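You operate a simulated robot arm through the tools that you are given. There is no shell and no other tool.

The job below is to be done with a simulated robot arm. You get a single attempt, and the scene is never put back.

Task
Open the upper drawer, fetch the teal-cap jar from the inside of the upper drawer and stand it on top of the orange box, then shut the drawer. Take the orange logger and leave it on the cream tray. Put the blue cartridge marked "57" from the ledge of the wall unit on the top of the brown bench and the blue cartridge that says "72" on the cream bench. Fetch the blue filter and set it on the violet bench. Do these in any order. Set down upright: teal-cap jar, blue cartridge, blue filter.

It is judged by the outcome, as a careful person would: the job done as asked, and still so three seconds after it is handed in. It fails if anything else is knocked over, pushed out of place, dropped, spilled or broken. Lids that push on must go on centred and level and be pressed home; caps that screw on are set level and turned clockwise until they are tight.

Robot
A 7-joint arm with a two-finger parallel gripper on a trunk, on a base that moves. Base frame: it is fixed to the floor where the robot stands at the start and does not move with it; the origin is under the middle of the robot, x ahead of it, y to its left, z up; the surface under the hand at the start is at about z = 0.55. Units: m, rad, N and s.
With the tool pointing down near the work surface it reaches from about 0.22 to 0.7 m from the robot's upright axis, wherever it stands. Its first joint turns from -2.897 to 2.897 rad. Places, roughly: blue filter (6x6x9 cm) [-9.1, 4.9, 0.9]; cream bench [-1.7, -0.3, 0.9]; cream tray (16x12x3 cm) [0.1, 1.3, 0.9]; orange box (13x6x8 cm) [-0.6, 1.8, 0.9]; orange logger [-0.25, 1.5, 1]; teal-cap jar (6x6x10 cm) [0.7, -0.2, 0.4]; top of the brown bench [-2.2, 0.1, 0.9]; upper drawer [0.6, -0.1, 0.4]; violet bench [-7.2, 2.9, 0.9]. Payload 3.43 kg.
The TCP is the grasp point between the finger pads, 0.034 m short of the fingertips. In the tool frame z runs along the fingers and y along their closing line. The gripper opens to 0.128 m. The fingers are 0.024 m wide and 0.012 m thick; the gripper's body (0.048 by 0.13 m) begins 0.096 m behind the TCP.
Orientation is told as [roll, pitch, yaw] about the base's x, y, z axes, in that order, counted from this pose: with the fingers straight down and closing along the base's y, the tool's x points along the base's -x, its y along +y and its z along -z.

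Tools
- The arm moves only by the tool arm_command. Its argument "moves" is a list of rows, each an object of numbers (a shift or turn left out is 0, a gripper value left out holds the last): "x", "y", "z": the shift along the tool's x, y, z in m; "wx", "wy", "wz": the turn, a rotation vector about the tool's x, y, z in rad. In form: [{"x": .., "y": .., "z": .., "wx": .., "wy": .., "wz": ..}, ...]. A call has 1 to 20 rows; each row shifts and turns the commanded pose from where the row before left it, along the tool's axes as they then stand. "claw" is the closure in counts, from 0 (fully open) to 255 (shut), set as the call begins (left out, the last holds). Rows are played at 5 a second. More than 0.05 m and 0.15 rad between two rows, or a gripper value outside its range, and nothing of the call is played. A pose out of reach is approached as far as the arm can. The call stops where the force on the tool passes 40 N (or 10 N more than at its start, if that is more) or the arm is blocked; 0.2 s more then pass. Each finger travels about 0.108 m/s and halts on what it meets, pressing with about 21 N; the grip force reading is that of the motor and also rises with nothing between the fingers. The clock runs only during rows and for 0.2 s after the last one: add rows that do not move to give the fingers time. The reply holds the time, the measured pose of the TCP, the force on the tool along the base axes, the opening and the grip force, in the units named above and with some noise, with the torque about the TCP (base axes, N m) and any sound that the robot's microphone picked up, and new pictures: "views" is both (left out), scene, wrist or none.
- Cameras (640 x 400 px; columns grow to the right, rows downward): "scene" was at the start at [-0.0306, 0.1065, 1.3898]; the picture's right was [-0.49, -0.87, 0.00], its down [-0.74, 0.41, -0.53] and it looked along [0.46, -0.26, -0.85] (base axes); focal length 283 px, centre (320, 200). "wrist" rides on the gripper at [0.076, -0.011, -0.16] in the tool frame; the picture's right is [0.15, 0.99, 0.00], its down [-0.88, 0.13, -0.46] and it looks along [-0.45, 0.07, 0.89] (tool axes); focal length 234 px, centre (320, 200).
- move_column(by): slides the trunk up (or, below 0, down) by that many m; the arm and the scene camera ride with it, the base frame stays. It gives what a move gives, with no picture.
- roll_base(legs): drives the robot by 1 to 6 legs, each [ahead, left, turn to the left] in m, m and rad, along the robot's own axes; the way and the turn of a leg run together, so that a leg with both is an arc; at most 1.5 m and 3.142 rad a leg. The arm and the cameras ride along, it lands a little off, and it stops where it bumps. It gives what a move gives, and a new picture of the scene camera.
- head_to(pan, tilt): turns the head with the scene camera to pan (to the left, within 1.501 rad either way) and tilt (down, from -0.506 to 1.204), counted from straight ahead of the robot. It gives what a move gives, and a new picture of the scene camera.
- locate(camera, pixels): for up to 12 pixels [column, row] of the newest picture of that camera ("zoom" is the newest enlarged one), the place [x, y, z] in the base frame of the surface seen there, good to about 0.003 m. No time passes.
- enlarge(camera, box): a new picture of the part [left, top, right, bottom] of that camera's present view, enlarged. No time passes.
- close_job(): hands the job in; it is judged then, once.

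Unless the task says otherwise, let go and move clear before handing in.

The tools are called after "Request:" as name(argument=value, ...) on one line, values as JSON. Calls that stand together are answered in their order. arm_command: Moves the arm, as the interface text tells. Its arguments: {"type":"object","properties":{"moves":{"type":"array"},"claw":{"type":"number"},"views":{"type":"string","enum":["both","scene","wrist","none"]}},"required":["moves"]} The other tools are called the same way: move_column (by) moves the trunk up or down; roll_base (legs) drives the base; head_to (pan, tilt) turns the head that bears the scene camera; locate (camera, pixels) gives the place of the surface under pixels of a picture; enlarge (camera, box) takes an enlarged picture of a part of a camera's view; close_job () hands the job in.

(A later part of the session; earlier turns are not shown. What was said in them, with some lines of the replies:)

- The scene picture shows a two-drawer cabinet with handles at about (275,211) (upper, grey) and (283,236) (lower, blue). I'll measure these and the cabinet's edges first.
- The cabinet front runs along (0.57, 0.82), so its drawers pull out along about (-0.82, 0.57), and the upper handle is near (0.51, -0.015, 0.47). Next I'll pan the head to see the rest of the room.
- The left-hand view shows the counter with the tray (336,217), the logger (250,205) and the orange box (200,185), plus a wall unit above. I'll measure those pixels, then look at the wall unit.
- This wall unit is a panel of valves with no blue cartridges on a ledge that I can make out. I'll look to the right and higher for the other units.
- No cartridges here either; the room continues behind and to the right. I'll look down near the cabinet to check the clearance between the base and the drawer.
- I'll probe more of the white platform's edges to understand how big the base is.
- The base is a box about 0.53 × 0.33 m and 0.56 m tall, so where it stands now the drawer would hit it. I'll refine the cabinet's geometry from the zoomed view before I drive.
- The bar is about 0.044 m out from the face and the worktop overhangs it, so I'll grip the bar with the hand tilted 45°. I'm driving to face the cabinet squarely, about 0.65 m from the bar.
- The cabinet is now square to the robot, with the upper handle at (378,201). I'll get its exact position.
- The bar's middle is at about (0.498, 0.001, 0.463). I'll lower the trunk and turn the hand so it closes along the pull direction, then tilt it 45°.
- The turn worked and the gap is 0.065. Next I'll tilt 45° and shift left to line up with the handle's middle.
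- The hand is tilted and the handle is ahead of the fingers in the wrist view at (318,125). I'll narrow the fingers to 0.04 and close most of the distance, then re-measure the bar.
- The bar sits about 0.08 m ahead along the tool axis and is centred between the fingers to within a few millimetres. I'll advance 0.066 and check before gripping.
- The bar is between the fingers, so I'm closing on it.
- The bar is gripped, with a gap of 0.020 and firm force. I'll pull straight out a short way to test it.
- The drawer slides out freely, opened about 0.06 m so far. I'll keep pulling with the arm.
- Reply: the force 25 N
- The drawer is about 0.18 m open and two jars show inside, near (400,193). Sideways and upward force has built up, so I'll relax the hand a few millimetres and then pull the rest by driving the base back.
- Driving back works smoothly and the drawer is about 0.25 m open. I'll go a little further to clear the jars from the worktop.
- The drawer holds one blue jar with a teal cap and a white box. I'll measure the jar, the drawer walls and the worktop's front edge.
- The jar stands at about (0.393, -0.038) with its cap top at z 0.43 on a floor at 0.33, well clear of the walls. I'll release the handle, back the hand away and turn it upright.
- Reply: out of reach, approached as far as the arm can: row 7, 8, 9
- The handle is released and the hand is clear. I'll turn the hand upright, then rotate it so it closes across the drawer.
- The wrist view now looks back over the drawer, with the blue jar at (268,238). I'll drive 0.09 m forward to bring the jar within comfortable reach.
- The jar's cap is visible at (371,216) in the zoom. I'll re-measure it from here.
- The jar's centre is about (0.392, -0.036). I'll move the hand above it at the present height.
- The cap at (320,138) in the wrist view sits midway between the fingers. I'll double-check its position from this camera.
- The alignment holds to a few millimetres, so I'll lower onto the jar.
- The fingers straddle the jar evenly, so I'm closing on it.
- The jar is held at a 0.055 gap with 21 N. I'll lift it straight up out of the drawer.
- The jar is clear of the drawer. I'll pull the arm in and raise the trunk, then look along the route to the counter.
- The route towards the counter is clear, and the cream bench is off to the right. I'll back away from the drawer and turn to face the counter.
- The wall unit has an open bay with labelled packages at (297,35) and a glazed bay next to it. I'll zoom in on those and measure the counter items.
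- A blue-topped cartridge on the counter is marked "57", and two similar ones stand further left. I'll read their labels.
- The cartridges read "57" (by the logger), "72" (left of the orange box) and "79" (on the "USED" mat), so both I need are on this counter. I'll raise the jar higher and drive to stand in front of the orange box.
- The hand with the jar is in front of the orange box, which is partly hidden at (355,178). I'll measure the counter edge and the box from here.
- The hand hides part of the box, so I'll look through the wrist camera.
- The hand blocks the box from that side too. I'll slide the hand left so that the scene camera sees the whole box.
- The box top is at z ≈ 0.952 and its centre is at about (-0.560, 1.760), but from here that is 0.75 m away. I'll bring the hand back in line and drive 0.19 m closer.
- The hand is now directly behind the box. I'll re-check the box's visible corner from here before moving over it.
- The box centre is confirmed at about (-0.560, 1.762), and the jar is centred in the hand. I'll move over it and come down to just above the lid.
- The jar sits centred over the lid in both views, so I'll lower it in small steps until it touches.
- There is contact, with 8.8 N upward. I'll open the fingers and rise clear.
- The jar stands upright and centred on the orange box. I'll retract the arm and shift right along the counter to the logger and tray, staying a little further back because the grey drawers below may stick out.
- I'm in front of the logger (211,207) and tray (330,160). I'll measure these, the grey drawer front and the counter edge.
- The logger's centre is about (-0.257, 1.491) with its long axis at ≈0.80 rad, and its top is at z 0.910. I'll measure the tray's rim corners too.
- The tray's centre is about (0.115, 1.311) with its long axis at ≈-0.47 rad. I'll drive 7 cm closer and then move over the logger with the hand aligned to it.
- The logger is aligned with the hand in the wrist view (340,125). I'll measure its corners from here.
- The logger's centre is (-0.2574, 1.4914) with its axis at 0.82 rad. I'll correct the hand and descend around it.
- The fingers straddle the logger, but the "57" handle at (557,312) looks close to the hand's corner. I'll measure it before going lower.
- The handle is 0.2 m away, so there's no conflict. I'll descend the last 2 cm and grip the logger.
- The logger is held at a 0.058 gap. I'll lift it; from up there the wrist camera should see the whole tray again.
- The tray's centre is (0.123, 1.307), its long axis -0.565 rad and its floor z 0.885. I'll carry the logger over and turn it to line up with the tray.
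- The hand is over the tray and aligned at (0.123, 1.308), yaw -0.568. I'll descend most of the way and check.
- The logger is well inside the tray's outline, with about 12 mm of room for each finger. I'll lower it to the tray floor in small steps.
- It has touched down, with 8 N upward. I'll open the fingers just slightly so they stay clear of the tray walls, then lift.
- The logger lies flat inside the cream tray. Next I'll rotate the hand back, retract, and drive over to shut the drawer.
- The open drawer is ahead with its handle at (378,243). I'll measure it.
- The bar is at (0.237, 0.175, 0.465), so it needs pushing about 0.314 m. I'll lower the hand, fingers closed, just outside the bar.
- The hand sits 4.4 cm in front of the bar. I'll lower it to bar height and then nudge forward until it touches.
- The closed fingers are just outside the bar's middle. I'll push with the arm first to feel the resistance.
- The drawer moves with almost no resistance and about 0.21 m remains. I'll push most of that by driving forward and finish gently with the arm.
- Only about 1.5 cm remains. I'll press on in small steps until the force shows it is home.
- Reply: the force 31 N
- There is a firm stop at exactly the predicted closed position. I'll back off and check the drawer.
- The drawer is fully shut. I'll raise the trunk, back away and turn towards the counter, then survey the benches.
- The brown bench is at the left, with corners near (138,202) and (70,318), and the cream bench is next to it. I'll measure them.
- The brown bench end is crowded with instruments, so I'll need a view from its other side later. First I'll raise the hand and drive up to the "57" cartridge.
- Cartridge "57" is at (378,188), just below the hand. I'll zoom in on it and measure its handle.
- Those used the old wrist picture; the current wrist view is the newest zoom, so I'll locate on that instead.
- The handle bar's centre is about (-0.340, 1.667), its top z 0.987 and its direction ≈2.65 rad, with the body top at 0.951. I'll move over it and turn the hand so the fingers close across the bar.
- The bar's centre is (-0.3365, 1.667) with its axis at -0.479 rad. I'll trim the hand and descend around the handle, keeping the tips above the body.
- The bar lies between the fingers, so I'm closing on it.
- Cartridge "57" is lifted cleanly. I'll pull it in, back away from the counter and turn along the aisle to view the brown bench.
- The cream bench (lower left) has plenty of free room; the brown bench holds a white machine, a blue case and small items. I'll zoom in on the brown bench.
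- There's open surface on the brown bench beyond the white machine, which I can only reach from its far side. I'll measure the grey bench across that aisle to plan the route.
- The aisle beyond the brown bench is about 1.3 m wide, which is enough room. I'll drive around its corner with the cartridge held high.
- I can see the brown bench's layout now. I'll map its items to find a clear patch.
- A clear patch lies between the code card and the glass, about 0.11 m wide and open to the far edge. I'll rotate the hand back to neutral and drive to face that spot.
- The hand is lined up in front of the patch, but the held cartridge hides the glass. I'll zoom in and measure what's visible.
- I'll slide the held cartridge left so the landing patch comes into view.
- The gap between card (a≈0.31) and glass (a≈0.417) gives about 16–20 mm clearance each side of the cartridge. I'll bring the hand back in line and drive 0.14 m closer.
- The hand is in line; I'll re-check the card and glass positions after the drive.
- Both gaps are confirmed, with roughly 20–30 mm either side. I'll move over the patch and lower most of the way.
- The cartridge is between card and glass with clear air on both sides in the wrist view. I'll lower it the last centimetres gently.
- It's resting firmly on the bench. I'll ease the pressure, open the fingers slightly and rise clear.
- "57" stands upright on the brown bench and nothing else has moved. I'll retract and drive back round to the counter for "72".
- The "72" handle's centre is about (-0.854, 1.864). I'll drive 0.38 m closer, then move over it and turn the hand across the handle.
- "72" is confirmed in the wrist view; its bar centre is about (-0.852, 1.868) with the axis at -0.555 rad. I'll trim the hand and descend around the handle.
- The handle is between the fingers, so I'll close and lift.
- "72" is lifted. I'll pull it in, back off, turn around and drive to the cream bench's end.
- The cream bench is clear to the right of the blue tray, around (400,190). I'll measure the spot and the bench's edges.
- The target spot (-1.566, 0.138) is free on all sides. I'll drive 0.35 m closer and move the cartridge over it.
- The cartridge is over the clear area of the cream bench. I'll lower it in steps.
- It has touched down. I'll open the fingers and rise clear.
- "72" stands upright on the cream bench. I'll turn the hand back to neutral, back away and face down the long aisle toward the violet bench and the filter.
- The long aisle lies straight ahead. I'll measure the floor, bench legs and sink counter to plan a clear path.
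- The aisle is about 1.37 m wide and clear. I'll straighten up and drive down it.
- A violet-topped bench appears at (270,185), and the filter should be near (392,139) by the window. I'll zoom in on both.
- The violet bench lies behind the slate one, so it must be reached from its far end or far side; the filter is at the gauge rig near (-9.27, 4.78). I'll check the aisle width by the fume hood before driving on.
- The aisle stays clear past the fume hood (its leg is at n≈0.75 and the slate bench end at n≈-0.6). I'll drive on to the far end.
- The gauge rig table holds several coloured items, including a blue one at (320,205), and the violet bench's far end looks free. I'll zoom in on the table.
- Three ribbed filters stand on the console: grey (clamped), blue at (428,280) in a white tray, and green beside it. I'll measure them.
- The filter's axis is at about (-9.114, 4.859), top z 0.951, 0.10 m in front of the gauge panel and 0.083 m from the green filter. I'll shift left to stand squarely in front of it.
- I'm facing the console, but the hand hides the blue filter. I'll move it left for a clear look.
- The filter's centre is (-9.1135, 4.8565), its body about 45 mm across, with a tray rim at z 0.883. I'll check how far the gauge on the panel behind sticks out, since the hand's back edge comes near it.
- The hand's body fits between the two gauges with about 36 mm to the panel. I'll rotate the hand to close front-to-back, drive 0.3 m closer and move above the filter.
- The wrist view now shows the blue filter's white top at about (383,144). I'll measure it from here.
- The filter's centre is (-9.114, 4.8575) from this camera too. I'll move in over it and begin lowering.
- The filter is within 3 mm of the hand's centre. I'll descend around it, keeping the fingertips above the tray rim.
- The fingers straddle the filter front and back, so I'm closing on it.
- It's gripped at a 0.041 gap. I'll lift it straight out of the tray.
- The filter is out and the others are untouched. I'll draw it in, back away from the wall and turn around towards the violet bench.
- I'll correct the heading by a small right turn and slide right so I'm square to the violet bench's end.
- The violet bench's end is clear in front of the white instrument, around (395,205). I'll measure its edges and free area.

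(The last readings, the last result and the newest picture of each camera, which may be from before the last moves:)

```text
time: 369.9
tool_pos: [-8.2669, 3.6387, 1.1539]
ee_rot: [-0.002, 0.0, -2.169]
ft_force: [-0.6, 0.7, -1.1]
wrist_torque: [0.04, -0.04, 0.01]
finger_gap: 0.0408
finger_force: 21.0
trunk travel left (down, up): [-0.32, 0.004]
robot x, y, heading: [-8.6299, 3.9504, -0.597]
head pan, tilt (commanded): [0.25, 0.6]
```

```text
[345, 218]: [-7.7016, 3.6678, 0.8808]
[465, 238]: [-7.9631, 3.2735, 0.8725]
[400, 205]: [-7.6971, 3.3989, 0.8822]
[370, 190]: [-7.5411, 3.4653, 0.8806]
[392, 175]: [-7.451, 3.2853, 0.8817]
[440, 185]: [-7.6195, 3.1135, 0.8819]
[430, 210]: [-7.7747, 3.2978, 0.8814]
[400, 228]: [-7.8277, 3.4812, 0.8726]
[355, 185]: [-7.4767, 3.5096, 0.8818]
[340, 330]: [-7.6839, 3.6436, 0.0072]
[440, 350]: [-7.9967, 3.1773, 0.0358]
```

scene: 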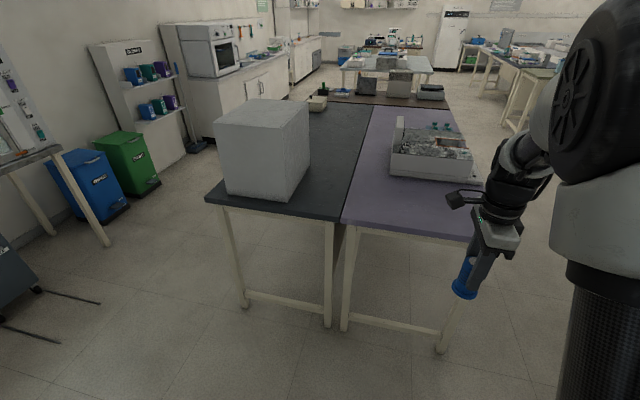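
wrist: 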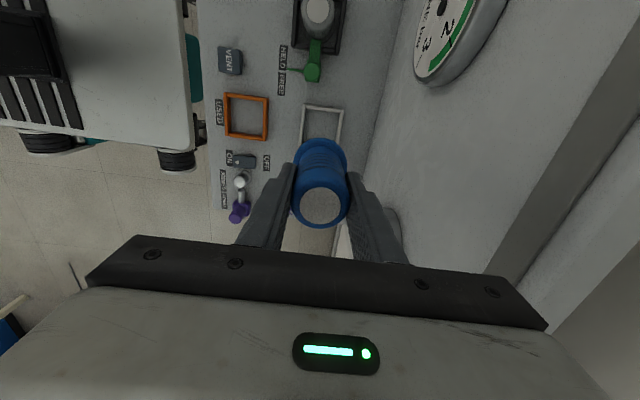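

There's about 0.35 m of free violet surface before the instrument. I'll drive 0.56 m forward and move the filter over (-7.654, 3.376).

Request:
roll_base(legs=[[0.56, 0, 0]])

Request:
arm_command(moves=[{"x": 0.043, "y": 0.02}, {"x": 0.043, "y": 0.02}, {"x": 0.042, "y": 0.02}, {"y": 0.035}, {}], views="both")

```text
time: 373.1
tool_pos: [-7.7942, 3.3206, 1.1542]
ee_rot: [-0.002, -0.001, -2.168]
ft_force: [0.3, -0.4, -1.2]
wrist_torque: [-0.01, 0.01, -0.02]
finger_gap: 0.0409
finger_force: 21.3
trunk travel left (down, up): [-0.32, 0.004]
robot x, y, heading: [-8.1619, 3.6335, -0.593]
head pan, tilt (commanded): [0.25, 0.6]
```

scene: 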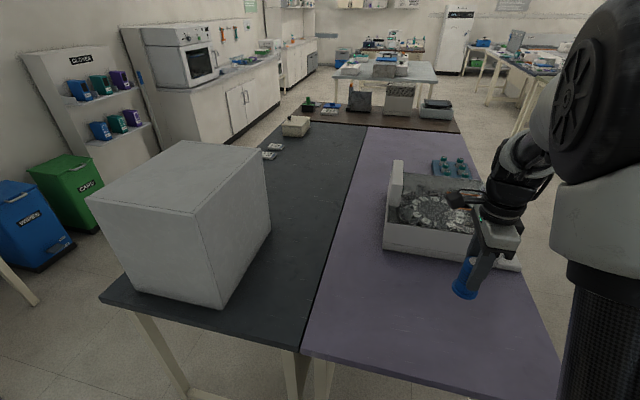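

```text
time: 374.3
tool_pos: [-7.6418, 3.3696, 1.1574]
ee_rot: [-0.003, 0.0, -2.168]
ft_force: [-0.4, -0.1, -1.3]
wrist_torque: [0.03, -0.02, -0.01]
finger_gap: 0.0409
finger_force: 20.8
trunk travel left (down, up): [-0.32, 0.004]
robot x, y, heading: [-8.1635, 3.6302, -0.59]
head pan, tilt (commanded): [0.25, 0.6]
```

scene: 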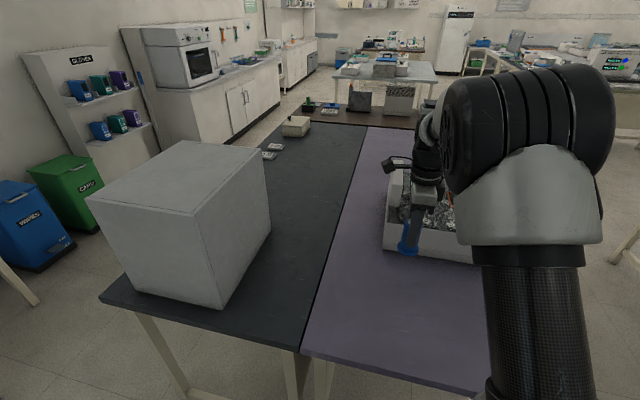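
wrist: 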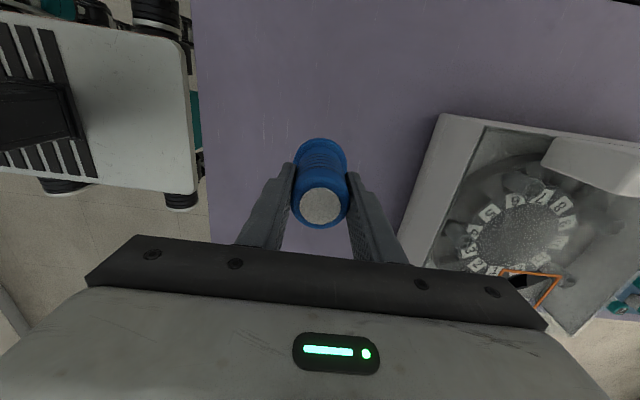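

The filter is over the free violet area, about 0.16 m in front of the instrument. I'll confirm that distance and the surface height from the wrist camera.

Request:
locate(camera="wrist", pixels=[[440, 120], [405, 230], [320, 110], [380, 150], [250, 120], [205, 120], [320, 205], [420, 175]])

```text
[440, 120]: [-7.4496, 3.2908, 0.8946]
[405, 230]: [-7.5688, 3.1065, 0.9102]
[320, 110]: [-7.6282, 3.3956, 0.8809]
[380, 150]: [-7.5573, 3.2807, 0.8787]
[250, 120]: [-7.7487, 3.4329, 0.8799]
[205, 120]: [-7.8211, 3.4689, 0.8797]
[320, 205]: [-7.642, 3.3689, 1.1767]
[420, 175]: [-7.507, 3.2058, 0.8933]
```

It's 0.2 m clear of the instrument and the bench surface is at z ≈ 0.880. I'll lower the filter.

Request:
arm_command(moves=[{"z": 0.04}, {"z": 0.04}, {"z": 0.04}, {"z": 0.04}, {"z": 0.025}, {"z": 0.012}, {}], views="both")

```text
time: 375.9
tool_pos: [-7.6422, 3.373, 0.9611]
ee_rot: [-0.002, 0.0, -2.169]
ft_force: [-0.8, 0.1, -1.2]
wrist_torque: [-0.02, 0.01, 0.0]
finger_gap: 0.0409
finger_force: 21.7
trunk travel left (down, up): [-0.32, 0.004]
robot x, y, heading: [-8.1601, 3.632, -0.594]
head pan, tilt (commanded): [0.25, 0.6]
```

scene: 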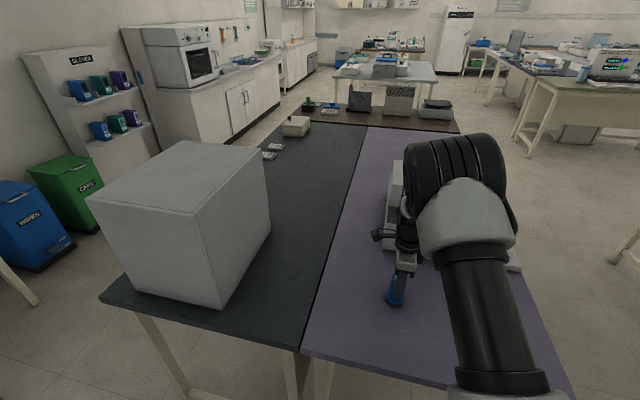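
wrist: 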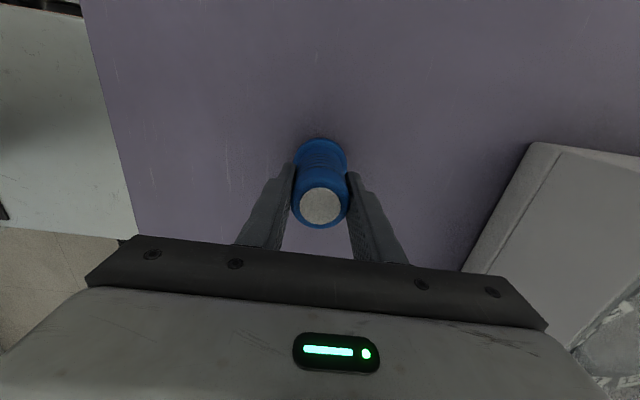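

Request:
arm_command(moves=[{"z": 0.003}, {"z": 0.003}, {"z": 0.002}, {}], views="none")

Request:
arm_command(moves=[{"z": 0.0015}, {}], views="none")

Request:
arm_command(moves=[{"z": 0.0015}, {}], views="none")

```text
time: 376.9
tool_pos: [-7.644, 3.3734, 0.9499]
ee_rot: [-0.001, 0.0, -2.168]
ft_force: [-0.5, 0.2, -1.8]
wrist_torque: [0.0, 0.01, -0.02]
finger_gap: 0.0412
finger_force: 21.2
trunk travel left (down, up): [-0.32, 0.004]
robot x, y, heading: [-8.161, 3.6281, -0.594]
head pan, tilt (commanded): [0.25, 0.6]
```

```text
time: 377.5
tool_pos: [-7.6446, 3.3732, 0.9491]
ee_rot: [0.0, 0.0, -2.166]
ft_force: [-1.3, 1.6, 6.9]
wrist_torque: [0.04, 0.1, 0.0]
finger_gap: 0.041
finger_force: 20.6
trunk travel left (down, up): [-0.32, 0.004]
robot x, y, heading: [-8.1624, 3.6319, -0.594]
head pan, tilt (commanded): [0.25, 0.6]
```

```text
time: 378.1
tool_pos: [-7.6437, 3.3749, 0.9473]
ee_rot: [0.003, -0.001, -2.169]
ft_force: [-3.4, 2.6, 18.7]
wrist_torque: [0.09, 0.13, 0.0]
finger_gap: 0.0411
finger_force: 20.9
trunk travel left (down, up): [-0.32, 0.004]
robot x, y, heading: [-8.1596, 3.6329, -0.598]
head pan, tilt (commanded): [0.25, 0.6]
```

The filter is on the bench. I'll ease off the pressure, open the fingers and rise clear.

Request:
arm_command(moves=[{"z": -0.0015}, {}], views="none")

Request:
arm_command(moves=[{}, {}, {}, {"z": -0.01}, {"z": -0.03}, {"z": -0.04}, {"z": -0.04}, {"z": -0.04}, {"z": -0.03}, {}], claw=100, views="both")

Request:
enlarge(camera="scene", box=[330, 220, 470, 340])

```text
time: 378.7
tool_pos: [-7.645, 3.3744, 0.9468]
ee_rot: [0.0, -0.001, -2.167]
ft_force: [1.8, 1.6, 5.8]
wrist_torque: [0.02, -0.23, 0.05]
finger_gap: 0.0412
finger_force: 20.6
trunk travel left (down, up): [-0.32, 0.004]
robot x, y, heading: [-8.1612, 3.634, -0.596]
head pan, tilt (commanded): [0.25, 0.6]
```

```text
time: 380.9
tool_pos: [-7.6443, 3.3728, 1.1368]
ee_rot: [-0.004, 0.0, -2.167]
ft_force: [-0.1, 0.2, -0.7]
wrist_torque: [0.01, 0.02, 0.0]
finger_gap: 0.0779
finger_force: 0.0
trunk travel left (down, up): [-0.32, 0.004]
robot x, y, heading: [-8.1617, 3.6332, -0.59]
head pan, tilt (commanded): [0.25, 0.6]
```

scene: 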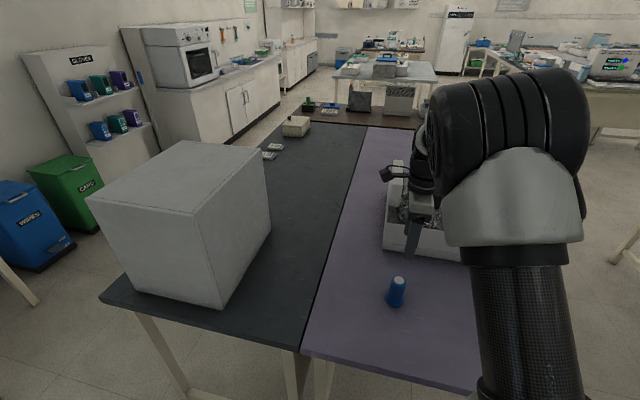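
wrist: 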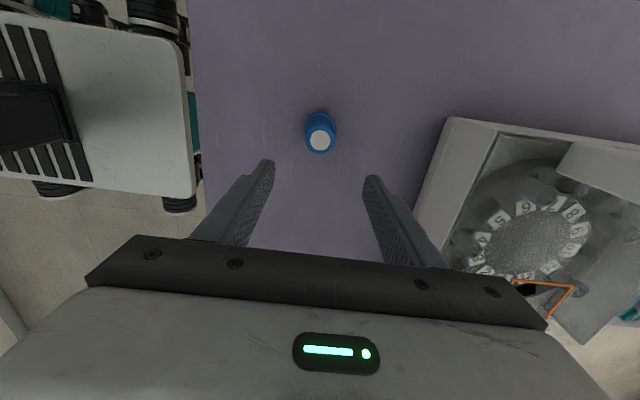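

```text
3.33 times, centred on (400, 280) of scene
```

zoom: 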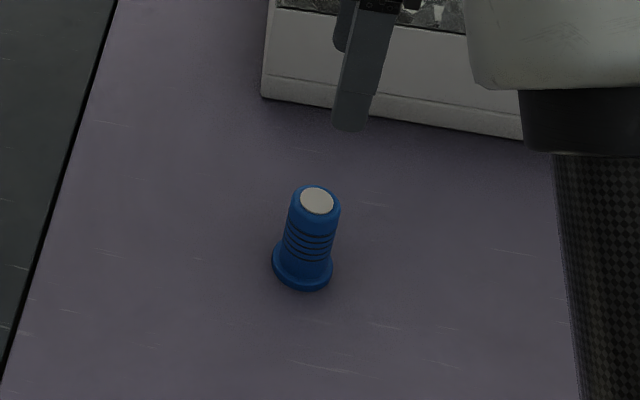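

The filter stands upright on the violet bench, well clear of everything. I'll draw the arm back and give it a few seconds before a last look.

Request:
arm_command(moves=[{"y": -0.04, "z": -0.02}, {"y": -0.04}, {"y": -0.04}, {}, {}, {}, {}, {}], views="none")

Request:
roll_base(legs=[[-0.3, 0, 0]])

Request:
enlarge(camera="scene", box=[300, 140, 500, 270])

```text
time: 382.7
tool_pos: [-7.7452, 3.4418, 1.1585]
ee_rot: [0.0, 0.0, -2.168]
ft_force: [-0.2, -0.5, 1.1]
wrist_torque: [0.0, -0.02, -0.01]
finger_gap: 0.0779
finger_force: 0.1
trunk travel left (down, up): [-0.32, 0.004]
robot x, y, heading: [-8.1606, 3.6273, -0.596]
head pan, tilt (commanded): [0.25, 0.6]
```

```text
time: 384.7
tool_pos: [-7.9943, 3.6088, 1.1574]
ee_rot: [0.0, 0.0, -2.165]
ft_force: [0.5, 0.7, 0.0]
wrist_torque: [0.0, 0.03, -0.01]
finger_gap: 0.0779
finger_force: 0.1
trunk travel left (down, up): [-0.32, 0.004]
robot x, y, heading: [-8.4117, 3.801, -0.588]
head pan, tilt (commanded): [0.25, 0.6]
```

scene: 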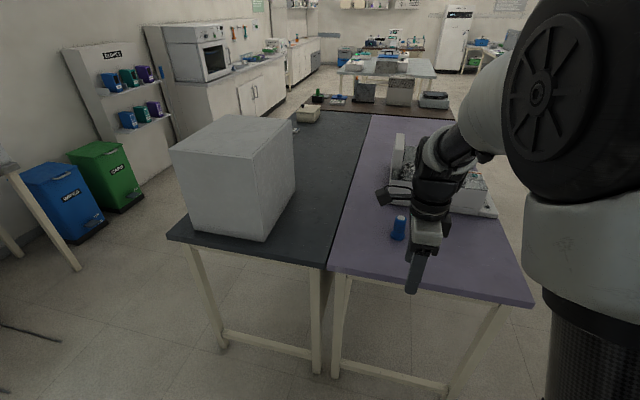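

```text
3.08 times, centred on (400, 205) of scene
```

zoom: 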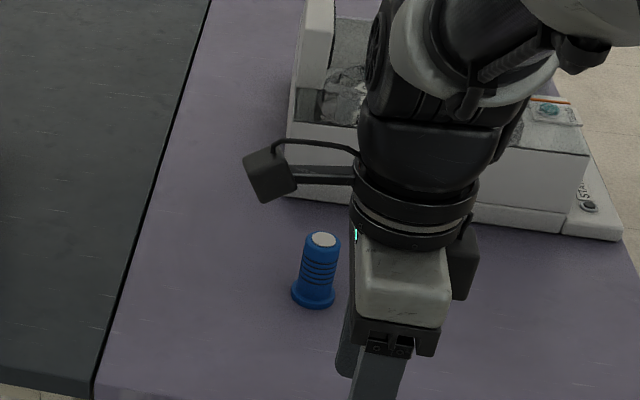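

The blue filter stands upright on the violet bench at (400,228), with the arm clear of it. Every other item was seen in its place after release: jar on the orange box, drawer shut, logger in the cream tray, "57" on the brown bench and "72" on the cream bench. I'm handing the job in.

Request:
close_job()

```text
The job is handed in.
```

The job is handed in, with all five items placed and the drawer shut. After each release I checked the result by camera, and nothing else looked moved or knocked over.

- **Teal-cap jar:** it stands upright on top of the orange box. The upper drawer was pushed back to a firm stop and looked flush.
- **Orange logger:** it lies flat inside the cream tray.
- **Cartridge "57":** it stands upright on the brown bench, between the code card and the glass. I took "ledge of the wall unit" to mean the counter below it. The packages in the wall unit's open bay, including one marked "57", are teal rather than blue, so I left them.
- **Cartridge "72":** it stands upright on the cream bench, beside the blue tray.
- **Blue filter:** it stands upright on the end of the violet bench, clear of the instrument there.
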